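You operate a simulated robot arm through the tools that you are given. There is no shell and no other tool.

You run a simulated robot arm. Do the job below in one go: nothing can be reset, and whatever is moved stays where it is left.

TASK
Drain the dirty water from the washer and refill it to 7 litres.
Fine: isolator off first; drain valve shut before you fill.

The check looks at the end state, three seconds after you hand in, the way a careful person would. Anything else that was tipped, shoved, dropped, spilled or broken makes it a failure.

THE ROBOT
A 6-joint arm with a two-finger gripper, fixed in place. Base frame: the origin is on the floor under the middle of its stand, x ahead of it, y to its left, z up. Readings come in m, degrees, newtons and seconds.
It reaches about 1.572 m from its shoulder. Its first joint turns from -166.0 to 166.0 degrees. Payload 2.45 kg.
The TCP is the grasp point between the finger pads, 0.02 m short of the fingertips. In the tool frame z runs along the fingers and y along their closing line. The gripper opens to 0.14 m; its body begins 0.168 m behind the TCP.
Orientation is that of the tool frame in the base frame, as a unit quaternion [w, x, y, z]. With the fingers straight down and closing along the base's y, the tool's x points along the base's -x, its y along +y and its z along -z.

THE INTERFACE
- The arm moves only by the tool servo_tool. Its argument "series" is a list of rows, each an object (a shift or turn left out is 0, a gripper value left out holds the last) with "delta_pos": the shift along the tool's x, y, z in units of 200 mm (1.0 is 200 mm), a list of three; "angular": the turn, a rotation vector about the tool's x, y, z in units of 180 degrees (1.0 is 180 degrees), a list of three; "jaw": the opening, from 0 (shut) to 1 (fully open). In form: [{"delta_pos": [dx, dy, dz], "angular": [rx, ry, rz], "jaw": jaw}, ...]. A call has 1 to 20 rows; each row is the pose to reach, as a shift and turn from the pose commanded when the call began, along the tool's axes at that moment. A call with a number of a shift or a turn outside -1 to 1 is refused whole. Rows are played at 5 a second. More than 0.05 m and 8.6 degrees between two rows, or a gripper value outside its range, and nothing of the call is played. Where a pose cannot be reached the arm comes as near as it can. A force on the tool above 40 N (or 10 N above the force at the start of the call, whichever is more), or a blocked arm, ends the call early, and 0.2 s more pass. Each finger travels about 0.045 m/s and halts on what it meets, pressing with about 25 N; the grip force reading is that of the motor and also rises with nothing between the fingers. The clock runs only during rows and for 0.2 s after the last one: add rows that repeat a pose to give the fingers time. The reply holds the time, the measured pose of the TCP, the force on the tool along the base axes, the opening and the grip force, in the units named above and with some noise, with the torque about the TCP (base axes, N m) and any sound that the robot's microphone picked up.
- Cameras (640 x 400 px; columns grow to the right, rows downward): "scene" is fixed at [0.4009, 0.4997, 1.26]; the picture's right is [0.96, -0.28, 0.00], its down [-0.20, -0.68, -0.70] and it looks along [0.20, 0.67, -0.71] (base axes); focal length 298 px, centre (320, 200). "wrist" rides on the gripper at [0.078, 0.011, -0.209] in the tool frame; the picture's right is [-0.14, 0.99, 0.00], its down [-0.92, -0.13, -0.37] and it looks along [-0.36, -0.05, 0.93] (tool axes); focal length 280 px, centre (320, 200). There is no depth. A picture from a camera that has moved, and an enlarged one, comes with that camera's place and axes in the base frame and with its lens.
- get_image(camera): a new picture of that camera. It takes no simulated time.
- enlarge(camera, box): a new picture of the part [left, top, right, bottom] of that camera's present view, enlarged. It takes no simulated time.
- job_done(): hands the job in; it is judged then, once.

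Places have to be worked out from the pictures, the camera data and where the tool is seen. Open the gripper and draw the arm clear of the work before you hand the job in, unless the task says otherwise.

The tools are called after "Request:" by a JSON object that holds its "op" and its "data". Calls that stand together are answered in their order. servo_tool: Moves the arm, as the interface text tells. Its arguments: {"type":"object","properties":{"series":{"type":"array","items":{"type":"object","properties":{"delta_pos":{"type":"array","items":{"type":"number"}},"angular":{"type":"array","items":{"type":"number"}},"jaw":{"type":"number"}}}}},"required":["series"]} The other tools are called the same way: get_image (camera) takes a picture; enlarge (camera, box) takes an enlarged picture of a part of a camera's view; job_done () hands the job in.

At the start:

```text
t: 0.0
tcp_pos: [0.2906, 0.8607, 0.9937]
tool_rot: [0.001, 0.001, 1.0, 0.001]
force: [-0.3, -0.4, -0.4]
ft_torque: [0.0, -0.02, -0.01]
width: 0.1401
finger_force: 0.1
```

scene: 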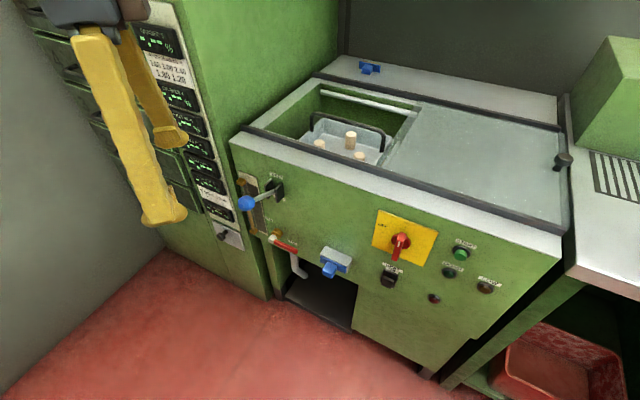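
wrist: 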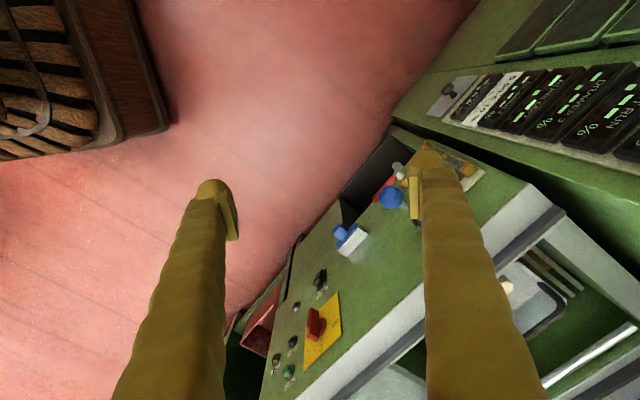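

I start by looking closely at the scene: the washer front with a blue knob lever, red handle lever, yellow/red isolator, buttons. I'll enlarge several parts before moving.

Request:
{"op": "enlarge", "data": {"camera": "scene", "box": [220, 160, 380, 310]}}

Request:
{"op": "enlarge", "data": {"camera": "scene", "box": [350, 190, 530, 310]}}

Request:
{"op": "enlarge", "data": {"camera": "scene", "box": [230, 50, 430, 180]}}

Request:
{"op": "enlarge", "data": {"camera": "scene", "box": [120, 10, 260, 250]}}

Request:
{"op": "enlarge", "data": {"camera": "wrist", "box": [340, 120, 500, 260]}}

```text
2.67 times, centred on (300, 235) of scene
camera zoom: at [0.4009, 0.4997, 1.26], right [0.96, -0.28, 0.0], down [-0.2, -0.68, -0.7], along [0.2, 0.67, -0.71], focal length 794 px, centre (373, 107)
```

zoom: 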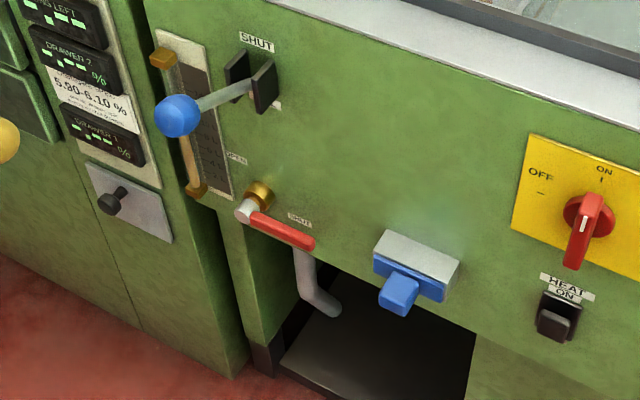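

```text
3.33 times, centred on (440, 250) of scene
camera zoom: at [0.4009, 0.4997, 1.26], right [0.96, -0.28, 0.0], down [-0.2, -0.68, -0.7], along [0.2, 0.67, -0.71], focal length 992 px, centre (-80, 33)
```

zoom: 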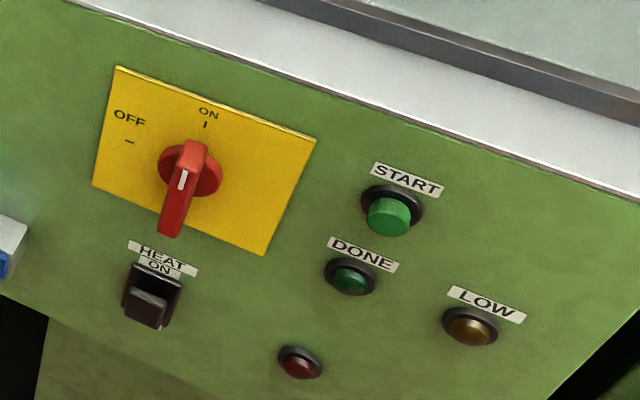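

```text
3.08 times, centred on (330, 115) of scene
camera zoom: at [0.4009, 0.4997, 1.26], right [0.96, -0.28, 0.0], down [-0.2, -0.68, -0.7], along [0.2, 0.67, -0.71], focal length 916 px, centre (289, 462)
```

zoom: 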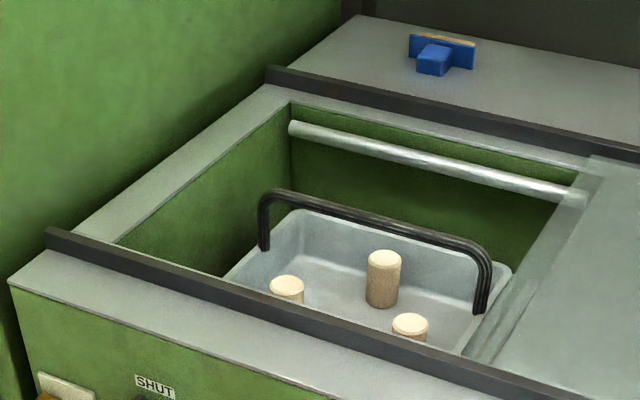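

```text
1.67 times, centred on (190, 130) of scene
camera zoom: at [0.4009, 0.4997, 1.26], right [0.96, -0.28, 0.0], down [-0.2, -0.68, -0.7], along [0.2, 0.67, -0.71], focal length 496 px, centre (537, 317)
```

zoom: 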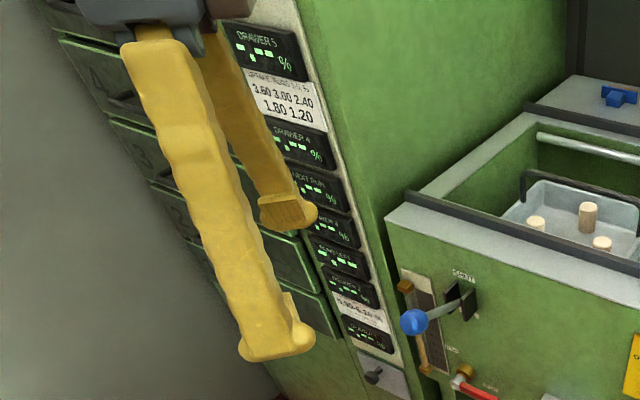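

```text
2.86 times, centred on (420, 190) of wrist
camera zoom: at [0.2125, 0.8703, 1.2027], right [0.14, 0.99, 0.0], down [0.92, -0.13, 0.37], along [0.36, -0.05, -0.93], focal length 801 px, centre (34, 229)
```

zoom: 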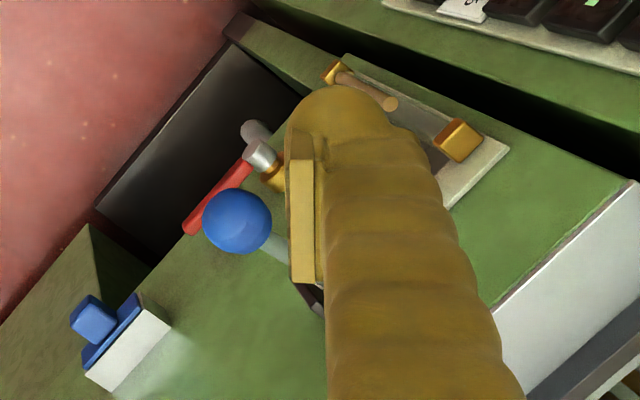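

The blue ball of the fill lever triangulates to about (0.38, 0.96, 0.81), the isolator hub to about (0.66, 0.80, 0.77), and the front panel faces the robot at about 45°. I draw the tool back and pitch it to 45° so the wrist camera looks at the panel.

Request:
{"op": "servo_tool", "data": {"series": [{"delta_pos": [0.0453, -0.1, 0.072], "angular": [-0.00993, -0.02363, -0.02398]}, {"delta_pos": [0.0906, -0.2, 0.144], "angular": [-0.01986, -0.04726, -0.04796]}, {"delta_pos": [0.1359, -0.3, 0.216], "angular": [-0.02979, -0.07089, -0.07194]}, {"delta_pos": [0.1812, -0.4, 0.288], "angular": [-0.03972, -0.09452, -0.09592]}, {"delta_pos": [0.2265, -0.5, 0.36], "angular": [-0.04965, -0.11815, -0.1199]}, {"delta_pos": [0.2718, -0.6, 0.432], "angular": [-0.05958, -0.14178, -0.14388]}, {"delta_pos": [0.3171, -0.7, 0.504], "angular": [-0.06951, -0.16541, -0.16786]}, {"delta_pos": [0.3624, -0.8, 0.576], "angular": [-0.07944, -0.18904, -0.19184]}, {"delta_pos": [0.4077, -0.9, 0.648], "angular": [-0.08937, -0.21267, -0.21582]}, {"delta_pos": [0.453, -1.0, 0.72], "angular": [-0.0993, -0.2363, -0.2398]}]}}

```text
t: 2.4
tcp_pos: [0.2094, 0.6484, 0.793]
tool_rot: [0.337, -0.364, 0.861, 0.111]
force: [-0.2, -1.0, -0.4]
ft_torque: [-0.01, 0.02, -0.03]
width: 0.14
finger_force: 0.1
stopped in row 10: the arm was blocked; the commanded pose is now the measured one
```

The arm stopped slightly early as "blocked" (reading z = 0.793). I look at both cameras to see why.

Request:
{"op": "get_image", "data": {"camera": "scene"}}

Request:
{"op": "get_image", "data": {"camera": "wrist"}}

```text
taken
```

scene: 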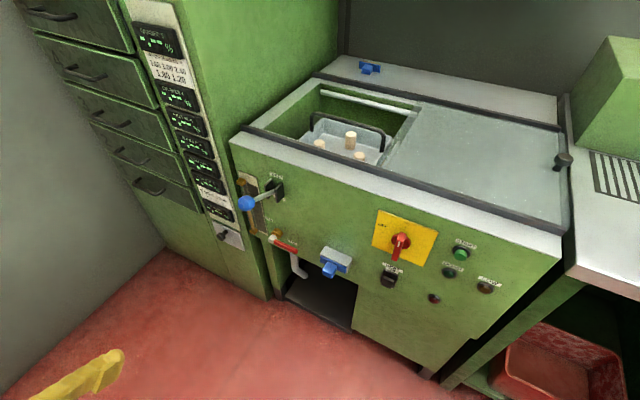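

```text
taken
camera wrist: at [0.0583, 0.5218, 0.8974], right [-0.62, 0.78, 0.04], down [0.37, 0.26, 0.89], along [0.69, 0.57, -0.45], focal length 280 px, centre (320, 200)
```

wrist: 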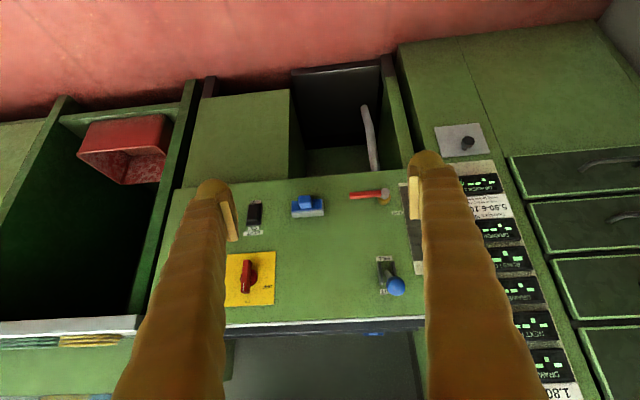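

The picture is upside down but shows the whole panel. I enlarge it to inspect the controls.

Request:
{"op": "enlarge", "data": {"camera": "wrist", "box": [330, 160, 430, 310]}}

Request:
{"op": "enlarge", "data": {"camera": "wrist", "box": [210, 180, 340, 310]}}

Request:
{"op": "enlarge", "data": {"camera": "wrist", "box": [420, 110, 600, 260]}}

```text
2.67 times, centred on (380, 235) of wrist
camera zoom: at [0.0583, 0.5218, 0.8974], right [-0.62, 0.78, 0.04], down [0.37, 0.26, 0.89], along [0.69, 0.57, -0.45], focal length 748 px, centre (160, 107)
```

zoom: 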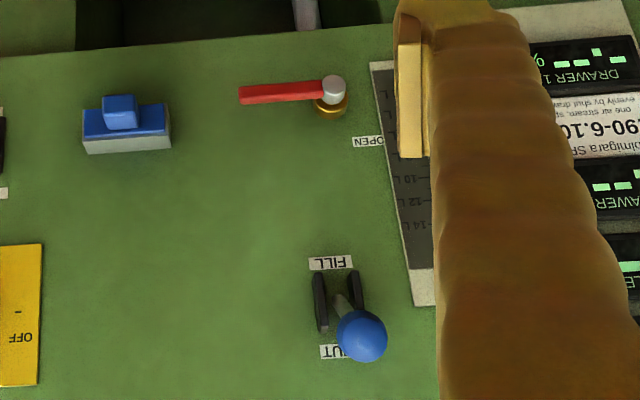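

```text
3.08 times, centred on (275, 245) of wrist
camera zoom: at [0.0583, 0.5218, 0.8974], right [-0.62, 0.78, 0.04], down [0.37, 0.26, 0.89], along [0.69, 0.57, -0.45], focal length 863 px, centre (458, 62)
```

zoom: 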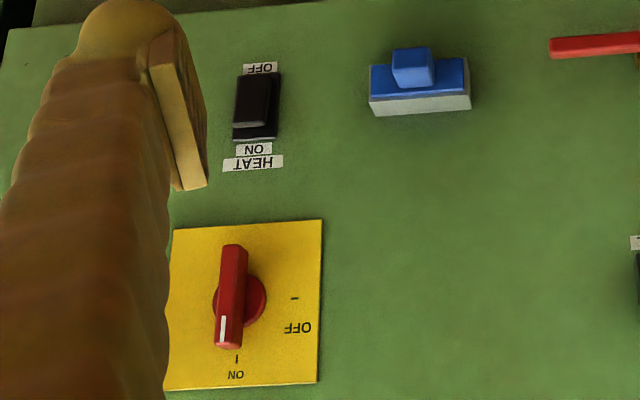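

```text
2.67 times, centred on (510, 185) of wrist
camera zoom: at [0.0583, 0.5218, 0.8974], right [-0.62, 0.78, 0.04], down [0.37, 0.26, 0.89], along [0.69, 0.57, -0.45], focal length 748 px, centre (-187, 240)
```

zoom: 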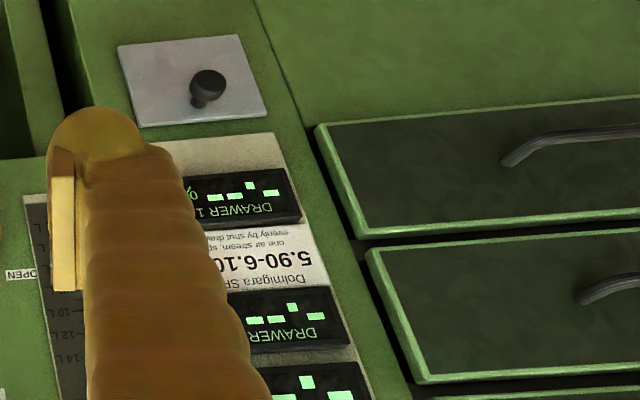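

The panel is readable: isolator handle upright at ON (OFF is 90° to the left), drain lever horizontal at SHUT with OPEN above it, fill lever up at SHUT with FILL below, and a gauge scale in litres. I move to a stand-off pose in front of the isolator with the tool level and square to the panel.

Request:
{"op": "servo_tool", "data": {"series": [{"delta_pos": [-0.0713, -0.0966, 0.0921], "angular": [-0.0009, -0.0269, 0.0016]}, {"delta_pos": [-0.1425, -0.1931, 0.1842], "angular": [-0.0018, -0.0539, 0.0031]}, {"delta_pos": [-0.2138, -0.2897, 0.2763], "angular": [-0.0027, -0.0808, 0.0047]}, {"delta_pos": [-0.285, -0.3862, 0.3684], "angular": [-0.0036, -0.1078, 0.0062]}, {"delta_pos": [-0.3563, -0.4828, 0.4605], "angular": [-0.0046, -0.1347, 0.0078]}, {"delta_pos": [-0.4275, -0.5793, 0.5526], "angular": [-0.0055, -0.1616, 0.0093]}, {"delta_pos": [-0.4988, -0.6759, 0.6447], "angular": [-0.0064, -0.1886, 0.0109]}, {"delta_pos": [-0.57, -0.7724, 0.7368], "angular": [-0.0073, -0.2155, 0.0124]}, {"delta_pos": [-0.6413, -0.869, 0.8289], "angular": [-0.0082, -0.2425, 0.014]}, {"delta_pos": [-0.7125, -0.9655, 0.921], "angular": [-0.0091, -0.2694, 0.0155]}]}}

```text
t: 4.6
tcp_pos: [0.5217, 0.7058, 0.7894]
tool_rot: [0.66, -0.324, 0.644, 0.209]
force: [0.2, -0.3, -0.6]
ft_torque: [0.03, -0.02, -0.03]
width: 0.1401
finger_force: 0.1
out of reach, approached as far as the arm can: row 3, 4, 5, 6, 7, 8, 9, 10
```

The arm reports it could only get near: it is almost level but rolled about 9°. I look at what both cameras show now.

Request:
{"op": "get_image", "data": {"camera": "wrist"}}

Request:
{"op": "get_image", "data": {"camera": "scene"}}

```text
taken
camera wrist: at [0.3724, 0.5557, 0.7209], right [-0.7, 0.71, -0.02], down [-0.25, -0.22, 0.94], along [0.67, 0.67, 0.33], focal length 280 px, centre (320, 200)
```

wrist: 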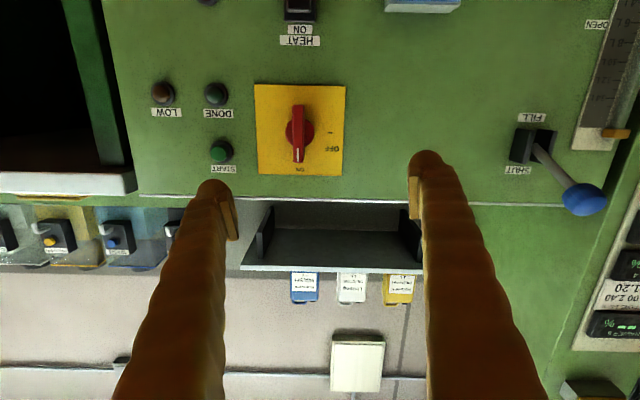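

```text
taken
```

scene: 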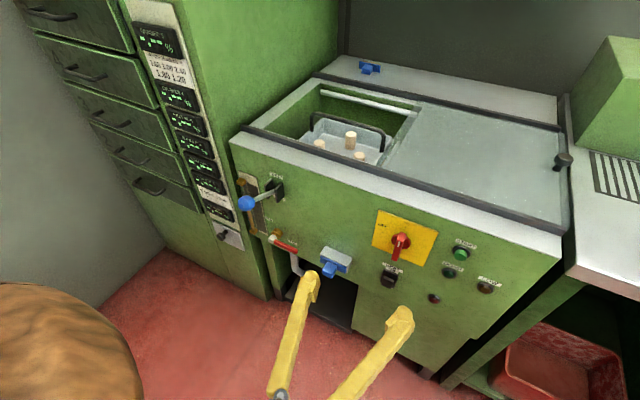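

The panel is now seen squarely (upside down), confirming its normal is close to 45°. I enlarge the isolator and the fill lever/gauge region to measure them.

Request:
{"op": "enlarge", "data": {"camera": "wrist", "box": [240, 70, 360, 190]}}

Request:
{"op": "enlarge", "data": {"camera": "wrist", "box": [490, 0, 640, 230]}}

Request:
{"op": "enlarge", "data": {"camera": "scene", "box": [230, 165, 310, 255]}}

```text
3.33 times, centred on (300, 130) of wrist
camera zoom: at [0.3724, 0.5557, 0.7209], right [-0.7, 0.71, -0.02], down [-0.25, -0.22, 0.94], along [0.67, 0.67, 0.33], focal length 935 px, centre (387, 433)
```

zoom: 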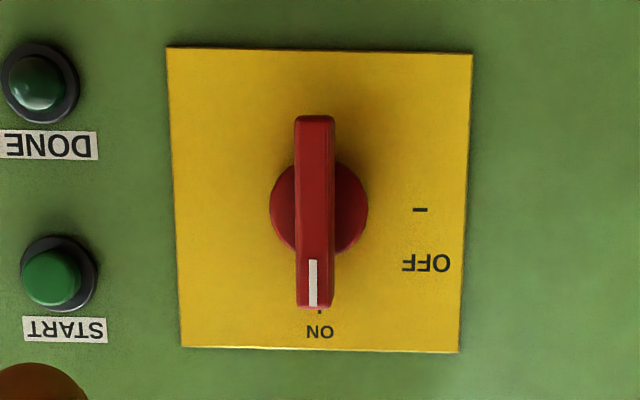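

```text
1.74 times, centred on (565, 115) of wrist
camera zoom: at [0.3724, 0.5557, 0.7209], right [-0.7, 0.71, -0.02], down [-0.25, -0.22, 0.94], along [0.67, 0.67, 0.33], focal length 488 px, centre (-106, 348)
```

zoom: 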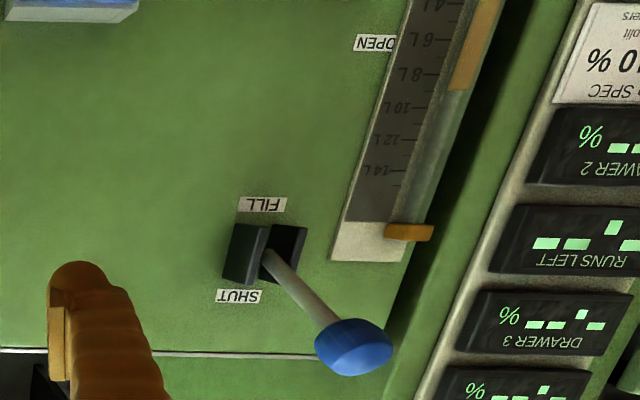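

```text
4.44 times, centred on (270, 210) of scene
camera zoom: at [0.4009, 0.4997, 1.26], right [0.96, -0.28, 0.0], down [-0.2, -0.68, -0.7], along [0.2, 0.67, -0.71], focal length 1322 px, centre (542, 156)
```

zoom: 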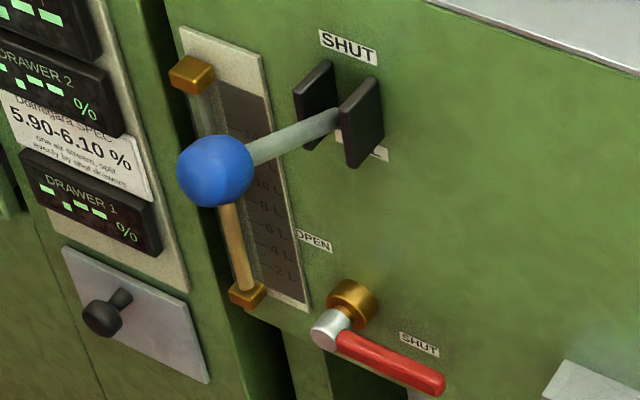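

I test what the controller now regards as its commanded pose by sending one null row.

Request:
{"op": "servo_tool", "data": {"series": [{"delta_pos": [0, 0, 0], "angular": [0, 0, 0]}]}}

```text
t: 5.0
tcp_pos: [0.522, 0.7051, 0.7897]
tool_rot: [0.66, -0.325, 0.645, 0.209]
force: [-0.2, -0.1, 0.6]
ft_torque: [0.01, -0.04, 0.0]
width: 0.1402
finger_force: 0.1
```

The null row confirms the commanded pose equals the reached one. Isolator axis is at about (0.667, 0.808, 0.758), handle front about 36 mm proud of the panel; I move to a pre-grasp 60 mm in front of it with the roll corrected to level.

Request:
{"op": "servo_tool", "data": {"series": [{"delta_pos": [0.0405, -0.0308, 0.1039], "angular": [-0.0008, -0.0032, 0.0127]}, {"delta_pos": [0.081, -0.0615, 0.2078], "angular": [-0.0016, -0.0065, 0.0254]}, {"delta_pos": [0.1215, -0.0923, 0.3116], "angular": [-0.0023, -0.0097, 0.038]}, {"delta_pos": [0.162, -0.123, 0.4155], "angular": [-0.0031, -0.0129, 0.0507]}]}}

```text
t: 6.0
tcp_pos: [0.5833, 0.7615, 0.7831]
tool_rot: [0.666, -0.302, 0.648, 0.213]
force: [0.9, -0.6, 0.3]
ft_torque: [-0.03, -0.05, 0.0]
width: 0.1401
finger_force: 0.1
out of reach, approached as far as the arm can: row 1, 2, 3, 4
```

Still limited: the residual is mostly roll (about 7°), so a wrist joint seems to be at its stop in the + roll direction. I roll the other way (negative about tool z), which should bring the camera above the tool, starting with 85° in place (fingertips are ~40 mm clear of the handle).

Request:
{"op": "servo_tool", "data": {"series": [{"angular": [0, 0, -0.045], "delta_pos": [0, 0, -0.03]}, {"angular": [0, 0, -0.09], "delta_pos": [0, 0, -0.06]}, {"angular": [0, 0, -0.135], "delta_pos": [0, 0, -0.09]}, {"angular": [0, 0, -0.18], "delta_pos": [0, 0, -0.12]}, {"angular": [0, 0, -0.225], "delta_pos": [0, 0, -0.15]}, {"angular": [0, 0, -0.27], "delta_pos": [0, 0, -0.15]}, {"angular": [0, 0, -0.315], "delta_pos": [0, 0, -0.15]}, {"angular": [0, 0, -0.36], "delta_pos": [0, 0, -0.15]}, {"angular": [0, 0, -0.405], "delta_pos": [0, 0, -0.15]}, {"angular": [0, 0, -0.45], "delta_pos": [0, 0, -0.15]}]}}

```text
t: 8.2
tcp_pos: [0.563, 0.7426, 0.783]
tool_rot: [-0.645, 0.65, -0.297, 0.27]
force: [0.3, 0.3, -0.2]
ft_torque: [-0.02, 0.06, -0.01]
width: 0.1398
finger_force: 0.0
```

That roll direction is free with no limits reported. I continue the roll to a level, camera-up grasp orientation and bring the TCP onto the isolator axis, 60 mm out.

Request:
{"op": "servo_tool", "data": {"series": [{"delta_pos": [0.01125, 0.00983, 0.01167], "angular": [0.00128, -0.0004, -0.04252]}, {"delta_pos": [0.0225, 0.01967, 0.02333], "angular": [0.00255, -0.0008, -0.08503]}, {"delta_pos": [0.03375, 0.0295, 0.035], "angular": [0.00383, -0.0012, -0.12755]}, {"delta_pos": [0.045, 0.03933, 0.04667], "angular": [0.0051, -0.0016, -0.17007]}, {"delta_pos": [0.05625, 0.04917, 0.05833], "angular": [0.00638, -0.002, -0.21258]}, {"delta_pos": [0.0675, 0.059, 0.07], "angular": [0.00765, -0.0024, -0.2551]}, {"delta_pos": [0.07875, 0.06883, 0.08167], "angular": [0.00893, -0.0028, -0.29762]}, {"delta_pos": [0.09, 0.07867, 0.09333], "angular": [0.0102, -0.0032, -0.34013]}, {"delta_pos": [0.10125, 0.0885, 0.105], "angular": [0.01148, -0.0036, -0.38265]}, {"delta_pos": [0.1125, 0.09833, 0.11667], "angular": [0.01275, -0.004, -0.42517]}, {"delta_pos": [0.12375, 0.10817, 0.12833], "angular": [0.01403, -0.0044, -0.46768]}, {"delta_pos": [0.135, 0.118, 0.14], "angular": [0.0153, -0.0048, -0.5102]}]}}

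Request:
{"op": "get_image", "data": {"camera": "wrist"}}

Request:
{"op": "get_image", "data": {"camera": "scene"}}

```text
t: 10.8
tcp_pos: [0.5796, 0.7544, 0.757]
tool_rot: [-0.256, 0.659, 0.258, 0.659]
force: [0.5, -0.3, -0.2]
ft_torque: [0.0, 0.02, -0.01]
width: 0.1401
finger_force: 0.1
out of reach, approached as far as the arm can: row 5, 6, 7, 8, 9, 10, 11, 12
```

```text
taken
camera wrist: at [0.4342, 0.6045, 0.8361], right [0.67, -0.73, -0.14], down [-0.36, -0.16, -0.92], along [0.65, 0.67, -0.37], focal length 280 px, centre (320, 200)
```

wrist: 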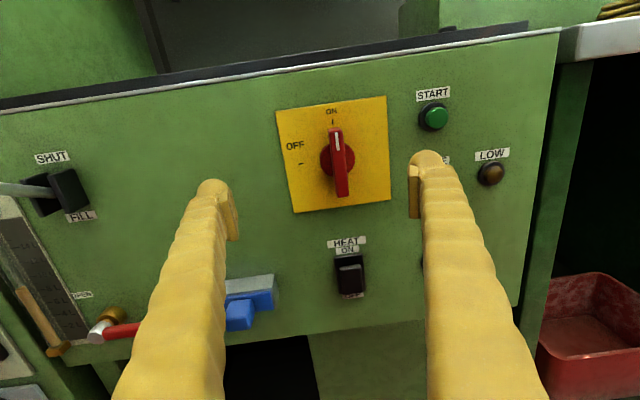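

```text
taken
```

scene: 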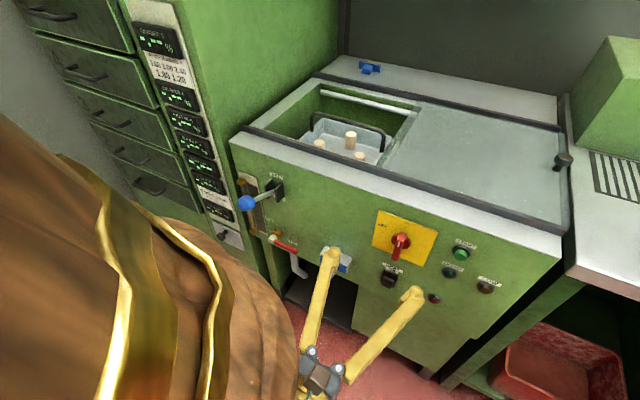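

Orientation is now level and upright with the camera above; TCP is ~24 mm left of the isolator axis. I shift right by that amount, keeping the present heading.

Request:
{"op": "servo_tool", "data": {"series": [{"delta_pos": [0.0025, 0.059, 0.0185]}, {"delta_pos": [0.005, 0.118, 0.037]}]}}

```text
t: 11.4
tcp_pos: [0.5822, 0.7561, 0.7581]
tool_rot: [-0.257, 0.659, 0.257, 0.659]
force: [-0.3, -0.2, 0.2]
ft_torque: [-0.01, -0.03, 0.01]
width: 0.14
finger_force: 0.1
out of reach, approached as far as the arm can: row 1, 2
```

The residual fits a wrist-alignment limit: here the tool heading can't exceed about 41–42°. A 4° skew is harmless for gripping the handle, so I use heading ≈40.5° and move onto the isolator axis.

Request:
{"op": "servo_tool", "data": {"series": [{"delta_pos": [0, 0.0385, 0.007], "angular": [-0.006, 0, 0]}, {"delta_pos": [0, 0.077, 0.014], "angular": [-0.0117, 0, 0]}, {"delta_pos": [0, 0.1157, 0.0215], "angular": [-0.0117, 0, 0]}]}}

Request:
{"op": "enlarge", "data": {"camera": "wrist", "box": [200, 60, 440, 240]}}

Request:
{"op": "enlarge", "data": {"camera": "scene", "box": [290, 180, 490, 330]}}

```text
t: 12.2
tcp_pos: [0.5928, 0.7498, 0.7585]
tool_rot: [-0.253, 0.66, 0.253, 0.66]
force: [1.0, 0.9, 0.9]
ft_torque: [-0.03, -0.02, -0.05]
width: 0.1399
finger_force: 0.1
out of reach, approached as far as the arm can: row 1, 2, 3
```

```text
2.22 times, centred on (320, 150) of wrist
camera zoom: at [0.4445, 0.6007, 0.837], right [0.66, -0.74, -0.14], down [-0.36, -0.15, -0.92], along [0.66, 0.66, -0.37], focal length 623 px, centre (320, 311)
```

zoom: 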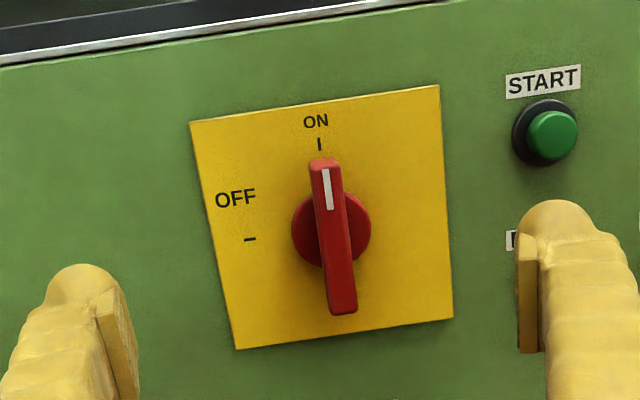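

```text
2.67 times, centred on (390, 255) of scene
camera zoom: at [0.4009, 0.4997, 1.26], right [0.96, -0.28, 0.0], down [-0.2, -0.68, -0.7], along [0.2, 0.67, -0.71], focal length 794 px, centre (133, 53)
```

zoom: 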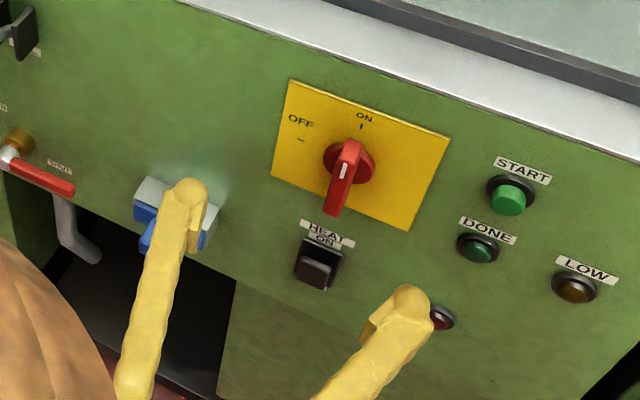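

The handle is centred about 11 mm to the right of the TCP line. The limit behaves like a wrist singularity when the tool lines up with the forearm, so I pitch the tool down 10° first and then shift right.

Request:
{"op": "servo_tool", "data": {"series": [{"angular": [0, -0.028, 0]}, {"angular": [0, -0.0556, 0]}, {"delta_pos": [0, 0.028, 0.002], "angular": [0, -0.0556, 0]}, {"delta_pos": [0, 0.0565, 0.0045], "angular": [0, -0.0556, 0]}]}}

```text
t: 13.2
tcp_pos: [0.5929, 0.7489, 0.7589]
tool_rot: [-0.228, 0.716, 0.275, 0.6]
force: [0.2, 0.6, 0.3]
ft_torque: [0.03, 0.01, -0.03]
width: 0.14
finger_force: 0.1
out of reach, approached as far as the arm can: row 1, 2, 3, 4
```

Pitch changed freely but the sideways shift is still refused, so it is a one-sided joint limit. I test by yawing the tool 6° to the right in place.

Request:
{"op": "servo_tool", "data": {"series": [{"angular": [-0.0167, 0, 0]}, {"angular": [-0.0333, 0, 0]}]}}

```text
t: 13.8
tcp_pos: [0.5913, 0.7481, 0.7586]
tool_rot: [-0.198, 0.724, 0.248, 0.612]
force: [0.2, 0.5, 0.7]
ft_torque: [0.02, 0.0, -0.01]
width: 0.1399
finger_force: 0.0
```

That works: so the tool heading just has to stay below about az − 10°. I set heading 39.5°, level, at the pre-grasp point on the isolator axis.

Request:
{"op": "servo_tool", "data": {"series": [{"delta_pos": [0, 0.0178, 0.0068], "angular": [0.0047, 0.0184, 0.0014]}, {"delta_pos": [0, 0.0357, 0.0137], "angular": [0.0095, 0.0367, 0.0027]}, {"delta_pos": [0, 0.0535, 0.0205], "angular": [0.0142, 0.0551, 0.0041]}]}}

Request:
{"op": "get_image", "data": {"camera": "wrist"}}

Request:
{"op": "enlarge", "data": {"camera": "wrist", "box": [240, 80, 440, 230]}}

```text
t: 14.6
tcp_pos: [0.6015, 0.7406, 0.7569]
tool_rot: [-0.238, 0.666, 0.238, 0.666]
force: [-0.2, -0.1, -0.3]
ft_torque: [0.0, 0.0, -0.03]
width: 0.1399
finger_force: 0.1
```

```text
taken
camera wrist: at [0.4484, 0.5993, 0.8359], right [0.63, -0.76, -0.14], down [-0.37, -0.14, -0.92], along [0.68, 0.63, -0.37], focal length 280 px, centre (320, 200)
```

wrist: 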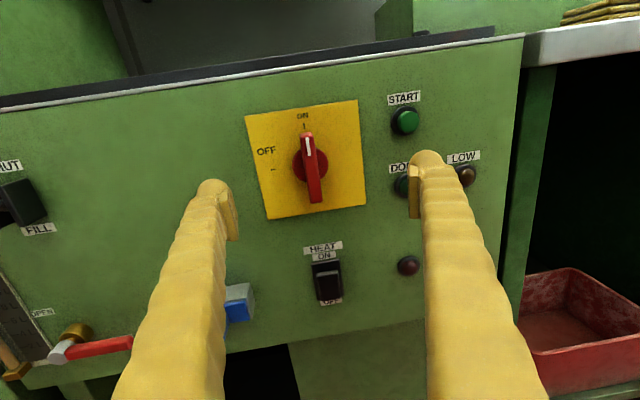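

```text
2.67 times, centred on (340, 155) of wrist
camera zoom: at [0.4484, 0.5993, 0.8359], right [0.63, -0.76, -0.14], down [-0.37, -0.14, -0.92], along [0.68, 0.63, -0.37], focal length 748 px, centre (267, 320)
```

zoom: 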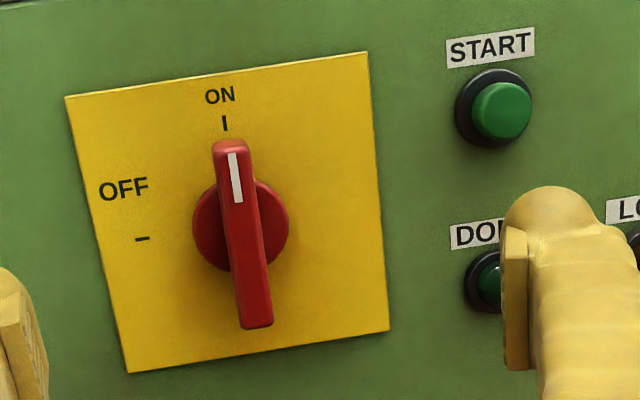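

The tool is exactly on target. The right finger would come near the DONE lamp when fully open, so I first narrow the jaw to ~56 mm, then advance straight so the pads straddle the handle (TCP at about (0.647, 0.787, 0.7605)).

Request:
{"op": "servo_tool", "data": {"series": [{"jaw": 0.4}, {"jaw": 0.4}, {"jaw": 0.4}, {"jaw": 0.4}, {"jaw": 0.4}, {"delta_pos": [0.006, -0.012, 0.08], "jaw": 0.4}, {"delta_pos": [0.012, -0.024, 0.16], "jaw": 0.4}, {"delta_pos": [0.015, -0.03, 0.24], "jaw": 0.4}, {"delta_pos": [0.018, -0.0353, 0.29], "jaw": 0.4}]}}

Request:
{"op": "enlarge", "data": {"camera": "wrist", "box": [220, 90, 420, 240]}}

Request:
{"op": "enlarge", "data": {"camera": "scene", "box": [330, 190, 490, 300]}}

```text
t: 16.6
tcp_pos: [0.6425, 0.783, 0.7614]
tool_rot: [-0.238, 0.666, 0.239, 0.665]
force: [0.3, -0.1, 0.0]
ft_torque: [-0.04, 0.03, -0.03]
width: 0.0559
finger_force: 0.0
```

```text
2.67 times, centred on (320, 165) of wrist
camera zoom: at [0.4887, 0.6413, 0.8402], right [0.63, -0.76, -0.14], down [-0.37, -0.14, -0.92], along [0.68, 0.63, -0.37], focal length 748 px, centre (320, 293)
```

zoom: 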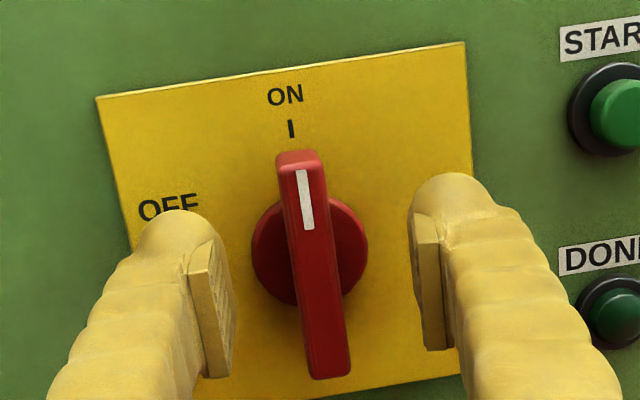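

```text
3.64 times, centred on (410, 245) of scene
camera zoom: at [0.4009, 0.4997, 1.26], right [0.96, -0.28, 0.0], down [-0.2, -0.68, -0.7], along [0.2, 0.67, -0.71], focal length 1082 px, centre (-7, 36)
```

zoom: 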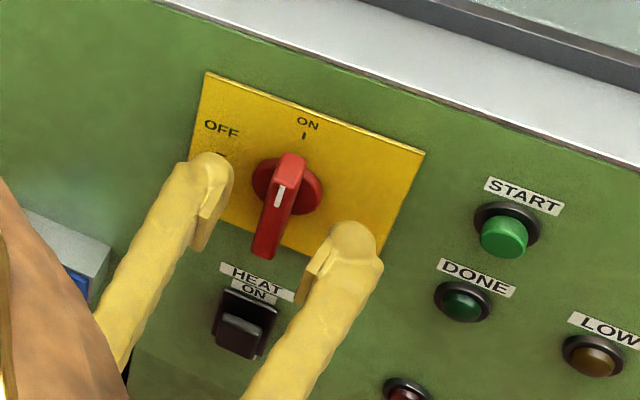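

Fingers straddle the handle well; the axis appears ~2.5 mm higher than the TCP. I nudge up 2 mm and forward 4 mm, then close on the handle.

Request:
{"op": "servo_tool", "data": {"series": [{"delta_pos": [0.011, -0.003, 0.02], "jaw": 0.4}, {"delta_pos": [0.011, -0.003, 0.02], "jaw": 0.2}, {"delta_pos": [0.011, -0.003, 0.02], "jaw": 0.0}, {"delta_pos": [0.011, -0.003, 0.02], "jaw": 0.0}, {"delta_pos": [0.011, -0.003, 0.02], "jaw": 0.0}, {"delta_pos": [0.011, -0.003, 0.02], "jaw": 0.0}]}}

Request:
{"op": "enlarge", "data": {"camera": "wrist", "box": [220, 90, 420, 240]}}

```text
t: 18.0
tcp_pos: [0.6442, 0.787, 0.7636]
tool_rot: [-0.239, 0.666, 0.24, 0.665]
force: [-3.8, 10.7, -1.3]
ft_torque: [-0.02, 0.05, 0.2]
width: 0.0131
finger_force: 40.0
```

```text
2.67 times, centred on (320, 165) of wrist
camera zoom: at [0.4904, 0.6448, 0.8422], right [0.63, -0.76, -0.14], down [-0.37, -0.14, -0.92], along [0.68, 0.63, -0.37], focal length 748 px, centre (320, 293)
```

zoom: 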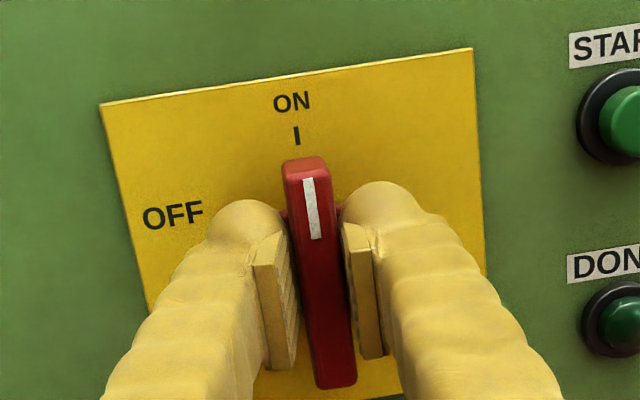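

The handle is gripped (width 13 mm) with a ~10 N sideways load, so the axis is ~1.5 mm further left. I take that out and turn 90° counter-clockwise (negative about tool z) toward OFF.

Request:
{"op": "servo_tool", "data": {"series": [{"delta_pos": [0, -0.0075, 0], "angular": [0, 0, 0], "jaw": 0}, {"delta_pos": [0, -0.0075, 0], "angular": [0, 0, -0.04], "jaw": 0}, {"delta_pos": [0, -0.0075, 0], "angular": [0, 0, -0.08], "jaw": 0}, {"delta_pos": [0, -0.0075, 0], "angular": [0, 0, -0.12], "jaw": 0}, {"delta_pos": [0, -0.0075, 0], "angular": [0, 0, -0.16], "jaw": 0}, {"delta_pos": [0, -0.0075, 0], "angular": [0, 0, -0.2], "jaw": 0}, {"delta_pos": [0, -0.0075, 0], "angular": [0, 0, -0.24], "jaw": 0}, {"delta_pos": [0, -0.0075, 0], "angular": [0, 0, -0.28], "jaw": 0}, {"delta_pos": [0, -0.0075, 0], "angular": [0, 0, -0.32], "jaw": 0}, {"delta_pos": [0, -0.0075, 0], "angular": [0, 0, -0.36], "jaw": 0}, {"delta_pos": [0, -0.0075, 0], "angular": [0, 0, -0.4], "jaw": 0}, {"delta_pos": [0, -0.0075, 0], "angular": [0, 0, -0.44], "jaw": 0}, {"delta_pos": [0, -0.0075, 0], "angular": [0, 0, -0.47], "jaw": 0}, {"delta_pos": [0, -0.0075, 0], "angular": [0, 0, -0.5], "jaw": 0}]}}

Request:
{"op": "enlarge", "data": {"camera": "scene", "box": [330, 190, 490, 300]}}

Request:
{"op": "get_image", "data": {"camera": "wrist"}}

```text
t: 19.8
tcp_pos: [0.6432, 0.7878, 0.7619]
tool_rot: [0.045, 0.515, 0.487, 0.705]
force: [0.9, 7.2, -3.9]
ft_torque: [-0.05, 0.06, 0.06]
width: 0.0132
finger_force: 39.4
stopped in row 8: the force on the tool passed its limit at 43 N (the readings are from after the stop); the commanded pose is now the measured one
```

```text
3.64 times, centred on (410, 245) of scene
camera zoom: at [0.4009, 0.4997, 1.26], right [0.96, -0.28, 0.0], down [-0.2, -0.68, -0.7], along [0.2, 0.67, -0.71], focal length 1082 px, centre (-7, 36)
```

zoom: 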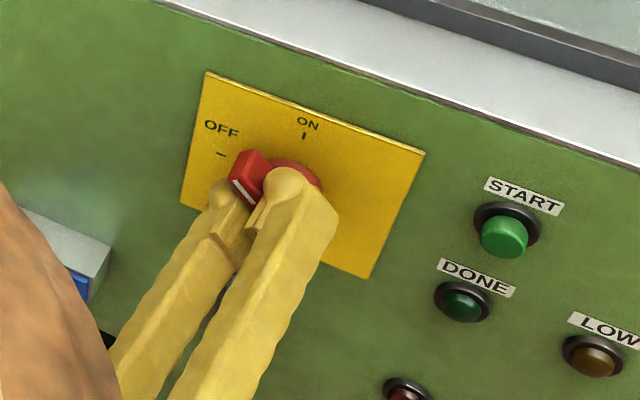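

```text
taken
camera wrist: at [0.4507, 0.6926, 0.8248], right [0.5, -0.6, 0.63], down [0.09, -0.69, -0.72], along [0.86, 0.42, -0.29], focal length 280 px, centre (320, 200)
```

wrist: 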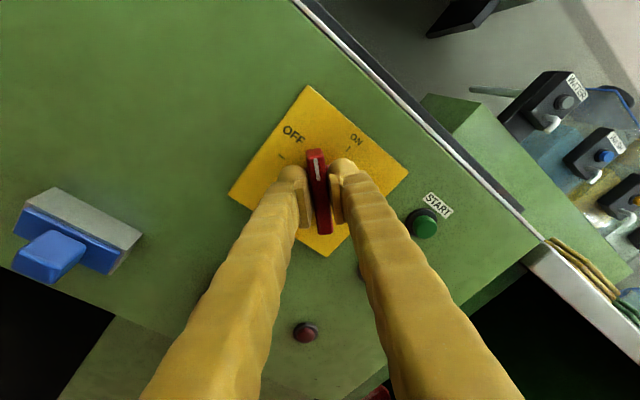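

The handle turned ~47° and then the force limit tripped (43 N), from a small axis mismatch pushing toward −y of the tool. I relieve 1.5 mm in that direction and continue turning in small steps.

Request:
{"op": "servo_tool", "data": {"series": [{"delta_pos": [0, -0.0075, 0], "angular": [0, 0, 0], "jaw": 0}, {"delta_pos": [0, -0.0075, 0], "angular": [0, 0, -0.025], "jaw": 0}, {"delta_pos": [0, -0.0075, 0], "angular": [0, 0, -0.05], "jaw": 0}, {"delta_pos": [0, -0.0075, 0], "angular": [0, 0, -0.075], "jaw": 0}]}}

```text
t: 20.8
tcp_pos: [0.6419, 0.7887, 0.7623]
tool_rot: [0.127, 0.454, 0.543, 0.695]
force: [11.9, 2.3, 1.2]
ft_torque: [0.03, -0.11, 0.22]
width: 0.0131
finger_force: 39.5
```

Force is moderate (about 12 N, mostly along the tool axis). I relieve 1 mm forward and turn the remaining ~30° to OFF.

Request:
{"op": "servo_tool", "data": {"series": [{"delta_pos": [-0.002, 0.002, 0.005], "angular": [0, 0, 0], "jaw": 0}, {"delta_pos": [-0.002, 0.002, 0.006], "angular": [0, 0, -0.025], "jaw": 0}, {"delta_pos": [-0.002, 0.002, 0.007], "angular": [0, 0, -0.05], "jaw": 0}, {"delta_pos": [-0.002, 0.002, 0.008], "angular": [0, 0, -0.075], "jaw": 0}, {"delta_pos": [-0.002, 0.002, 0.009], "angular": [0, 0, -0.1], "jaw": 0}]}}

```text
t: 21.9
tcp_pos: [0.6429, 0.7891, 0.7613]
tool_rot: [0.234, 0.363, 0.609, 0.665]
force: [-28.8, -9.2, -11.8]
ft_torque: [-0.12, 0.09, 0.18]
width: 0.013
finger_force: 39.7
```

Roll is now ~78°; the force shows I'm now pressing ~28 N toward the panel and 14 N across, so I back off 1.5 mm, shift 1 mm, and finish the last ~12°.

Request:
{"op": "servo_tool", "data": {"series": [{"delta_pos": [0.002, -0.005, -0.007], "angular": [0, 0, 0], "jaw": 0}, {"delta_pos": [0.002, -0.005, -0.007], "angular": [0, 0, -0.02], "jaw": 0}, {"delta_pos": [0.002, -0.005, -0.007], "angular": [0, 0, -0.04], "jaw": 0}, {"delta_pos": [0.002, -0.005, -0.007], "angular": [0, 0, -0.064], "jaw": 0}]}}

Request:
{"op": "enlarge", "data": {"camera": "scene", "box": [330, 190, 490, 300]}}

Request:
{"op": "get_image", "data": {"camera": "wrist"}}

```text
t: 22.9
tcp_pos: [0.6428, 0.7898, 0.7596]
tool_rot: [0.301, 0.301, 0.641, 0.639]
force: [17.6, 20.9, -28.6]
ft_torque: [-0.06, 0.24, 0.12]
width: 0.013
finger_force: 39.9
```

```text
3.64 times, centred on (410, 245) of scene
camera zoom: at [0.4009, 0.4997, 1.26], right [0.96, -0.28, 0.0], down [-0.2, -0.68, -0.7], along [0.2, 0.67, -0.71], focal length 1082 px, centre (-7, 36)
```

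zoom: 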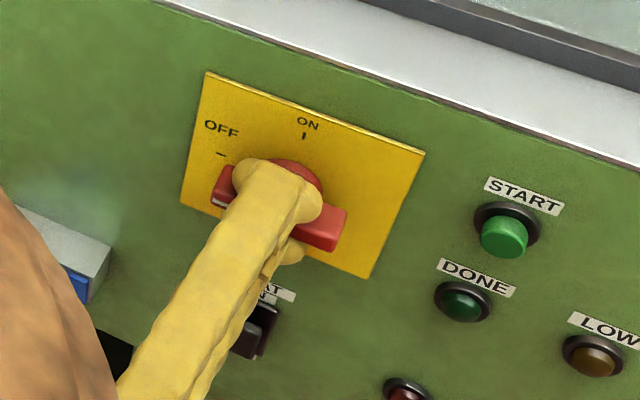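

```text
taken
camera wrist: at [0.4325, 0.7155, 0.7723], right [0.09, -0.1, 0.99], down [0.3, -0.94, -0.13], along [0.95, 0.31, -0.05], focal length 280 px, centre (320, 200)
```

wrist: 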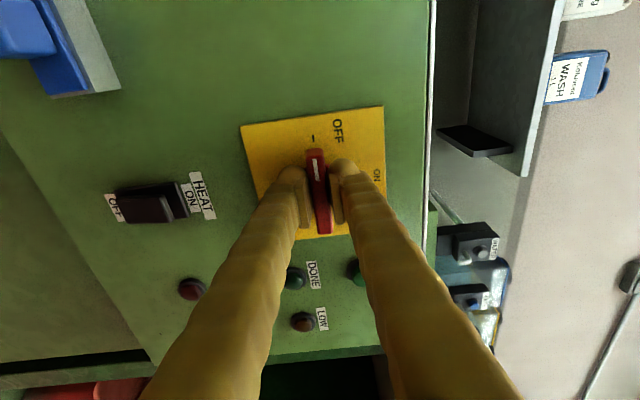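

The handle now lies horizontal, pointing at the OFF mark. I relieve the residual forces slightly and open the jaw to let go.

Request:
{"op": "servo_tool", "data": {"series": [{"delta_pos": [0, -0.005, 0.003], "jaw": 0}, {"delta_pos": [0, -0.005, 0.003], "jaw": 0.1}, {"delta_pos": [0, -0.005, 0.0], "jaw": 0.4}, {"delta_pos": [0, -0.005, 0.0], "jaw": 0.4}, {"delta_pos": [0, -0.005, 0.0], "jaw": 0.4}, {"delta_pos": [0, -0.005, 0.0], "jaw": 0.4}]}}

Request:
{"op": "get_image", "data": {"camera": "wrist"}}

Request:
{"op": "enlarge", "data": {"camera": "scene", "box": [330, 190, 490, 300]}}

```text
t: 24.4
tcp_pos: [0.6415, 0.7897, 0.7607]
tool_rot: [0.3, 0.301, 0.641, 0.639]
force: [-0.7, -0.4, 0.7]
ft_torque: [-0.01, -0.02, 0.01]
width: 0.056
finger_force: 0.0
```

```text
taken
camera wrist: at [0.4317, 0.7156, 0.7726], right [0.09, -0.1, 0.99], down [0.3, -0.94, -0.13], along [0.95, 0.31, -0.05], focal length 280 px, centre (320, 200)
```

wrist: 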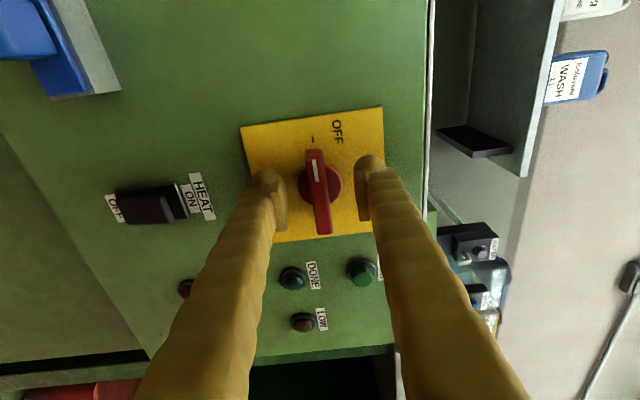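

```text
3.64 times, centred on (410, 245) of scene
camera zoom: at [0.4009, 0.4997, 1.26], right [0.96, -0.28, 0.0], down [-0.2, -0.68, -0.7], along [0.2, 0.67, -0.71], focal length 1082 px, centre (-7, 36)
```

zoom: 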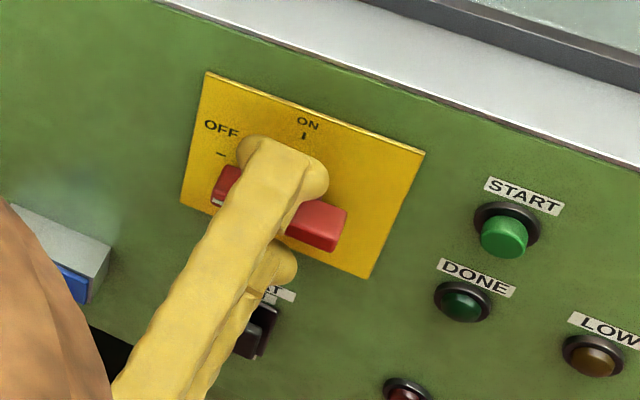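

The isolator is OFF and released with no residual force. I retreat 120 mm straight back, then start rolling back by +90° and descending, heading for the drain lever (pivot ≈ (0.415, 1.024, 0.587), lever pointing right ~83 mm).

Request:
{"op": "servo_tool", "data": {"series": [{"delta_pos": [0, 0, -0.2]}, {"delta_pos": [0, 0, -0.4]}, {"delta_pos": [0, 0, -0.6]}, {"delta_pos": [0, -0.04, -0.65], "angular": [0, 0, 0.045]}, {"delta_pos": [0, -0.08, -0.65], "angular": [0, 0, 0.09]}, {"delta_pos": [0, -0.12, -0.65], "angular": [0, 0, 0.135]}, {"delta_pos": [0, -0.16, -0.65], "angular": [0, 0, 0.18]}, {"delta_pos": [0, -0.2, -0.65], "angular": [0, 0, 0.225]}, {"delta_pos": [0, -0.24, -0.65], "angular": [0, 0, 0.27]}, {"delta_pos": [0, -0.28, -0.65], "angular": [0, 0, 0.315]}, {"delta_pos": [0, -0.32, -0.65], "angular": [0, 0, 0.36]}, {"delta_pos": [0, -0.36, -0.65], "angular": [0, 0, 0.405]}, {"delta_pos": [0, -0.4, -0.65], "angular": [0, 0, 0.45]}, {"delta_pos": [0, -0.42, -0.65], "angular": [0, 0, 0.5]}]}}

Request:
{"op": "get_image", "data": {"camera": "wrist"}}

Request:
{"op": "get_image", "data": {"camera": "scene"}}

```text
refused: row 14 steps farther than a row can; nothing moved
```

```text
taken
camera wrist: at [0.4317, 0.7156, 0.7726], right [0.09, -0.1, 0.99], down [0.3, -0.94, -0.13], along [0.95, 0.31, -0.05], focal length 280 px, centre (320, 200)
```

wrist: 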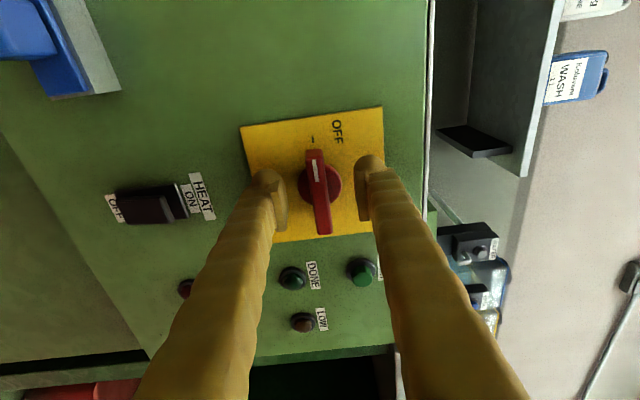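

```text
taken
```

scene: 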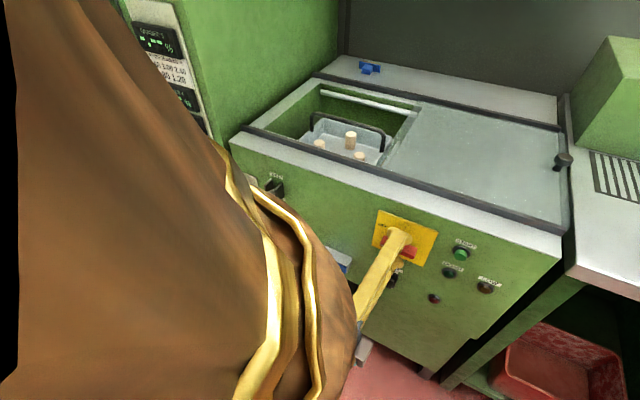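

The last row stepped too far in rotation, so nothing moved; I resend with even steps.

Request:
{"op": "servo_tool", "data": {"series": [{"delta_pos": [0, 0, -0.2]}, {"delta_pos": [0, 0, -0.4]}, {"delta_pos": [0, 0, -0.6]}, {"delta_pos": [0, -0.04, -0.65], "angular": [0, 0, 0.045]}, {"delta_pos": [0, -0.08, -0.65], "angular": [0, 0, 0.09]}, {"delta_pos": [0, -0.12, -0.65], "angular": [0, 0, 0.135]}, {"delta_pos": [0, -0.16, -0.65], "angular": [0, 0, 0.18]}, {"delta_pos": [0, -0.2, -0.65], "angular": [0, 0, 0.225]}, {"delta_pos": [0, -0.24, -0.65], "angular": [0, 0, 0.27]}, {"delta_pos": [0, -0.28, -0.65], "angular": [0, 0, 0.315]}, {"delta_pos": [0, -0.32, -0.65], "angular": [0, 0, 0.36]}, {"delta_pos": [0, -0.36, -0.65], "angular": [0, 0, 0.405]}, {"delta_pos": [0, -0.4, -0.65], "angular": [0, 0, 0.45]}, {"delta_pos": [0, -0.42, -0.65], "angular": [0, 0, 0.495]}]}}

Request:
{"op": "get_image", "data": {"camera": "wrist"}}

Request:
{"op": "get_image", "data": {"camera": "scene"}}

```text
t: 27.4
tcp_pos: [0.5422, 0.7072, 0.6766]
tool_rot: [-0.235, 0.664, 0.245, 0.666]
force: [0.2, -0.6, -1.1]
ft_torque: [-0.03, -0.02, 0.03]
width: 0.0561
finger_force: 0.2
```

```text
taken
camera wrist: at [0.3887, 0.5651, 0.7555], right [0.63, -0.76, -0.12], down [-0.36, -0.15, -0.92], along [0.69, 0.63, -0.37], focal length 280 px, centre (320, 200)
```

wrist: 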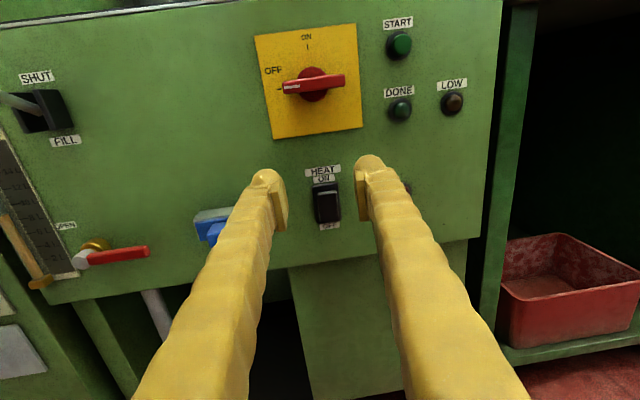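

```text
taken
```

scene: 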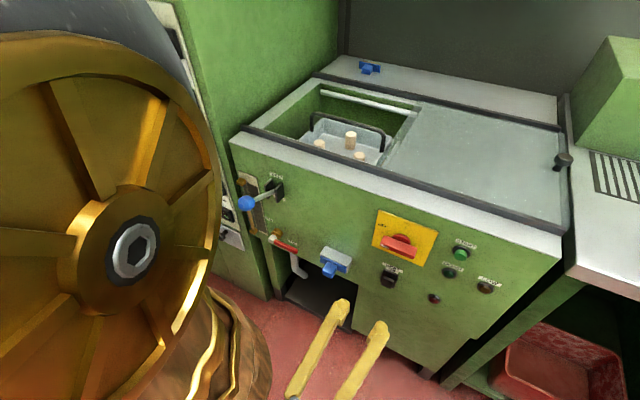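

The isolator is clearly at OFF now. I enlarge the gauge/drain area and the isolator to confirm.

Request:
{"op": "enlarge", "data": {"camera": "wrist", "box": [0, 90, 200, 300]}}

Request:
{"op": "enlarge", "data": {"camera": "wrist", "box": [240, 10, 480, 150]}}

Request:
{"op": "enlarge", "data": {"camera": "scene", "box": [220, 165, 350, 285]}}

```text
1.90 times, centred on (100, 195) of wrist
camera zoom: at [0.3887, 0.5651, 0.7555], right [0.63, -0.76, -0.12], down [-0.36, -0.15, -0.92], along [0.69, 0.63, -0.37], focal length 534 px, centre (739, 210)
```

zoom: 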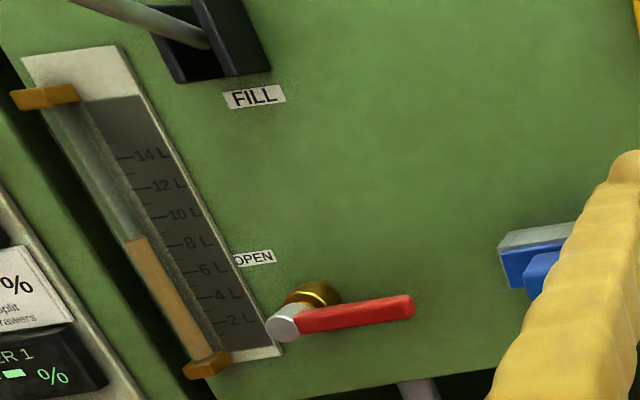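

```text
2.67 times, centred on (360, 80) of wrist
camera zoom: at [0.3887, 0.5651, 0.7555], right [0.63, -0.76, -0.12], down [-0.36, -0.15, -0.92], along [0.69, 0.63, -0.37], focal length 748 px, centre (213, 520)
```

zoom: 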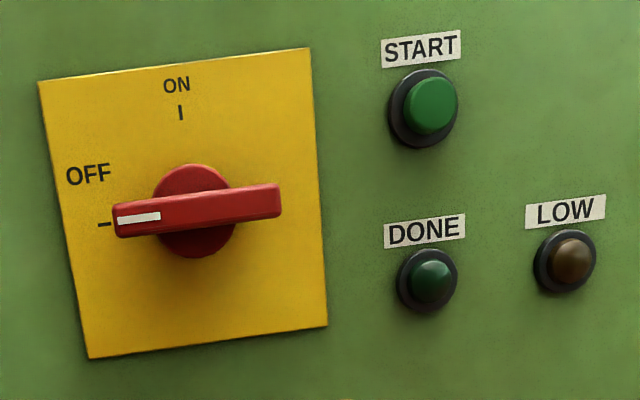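

```text
3.33 times, centred on (285, 225) of scene
camera zoom: at [0.4009, 0.4997, 1.26], right [0.96, -0.28, 0.0], down [-0.2, -0.68, -0.7], along [0.2, 0.67, -0.71], focal length 992 px, centre (437, 117)
```

zoom: 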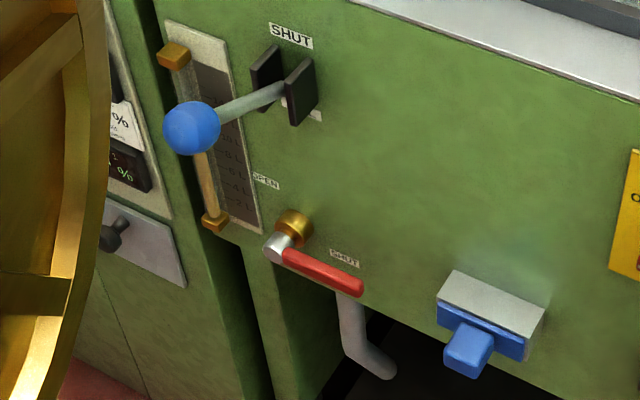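

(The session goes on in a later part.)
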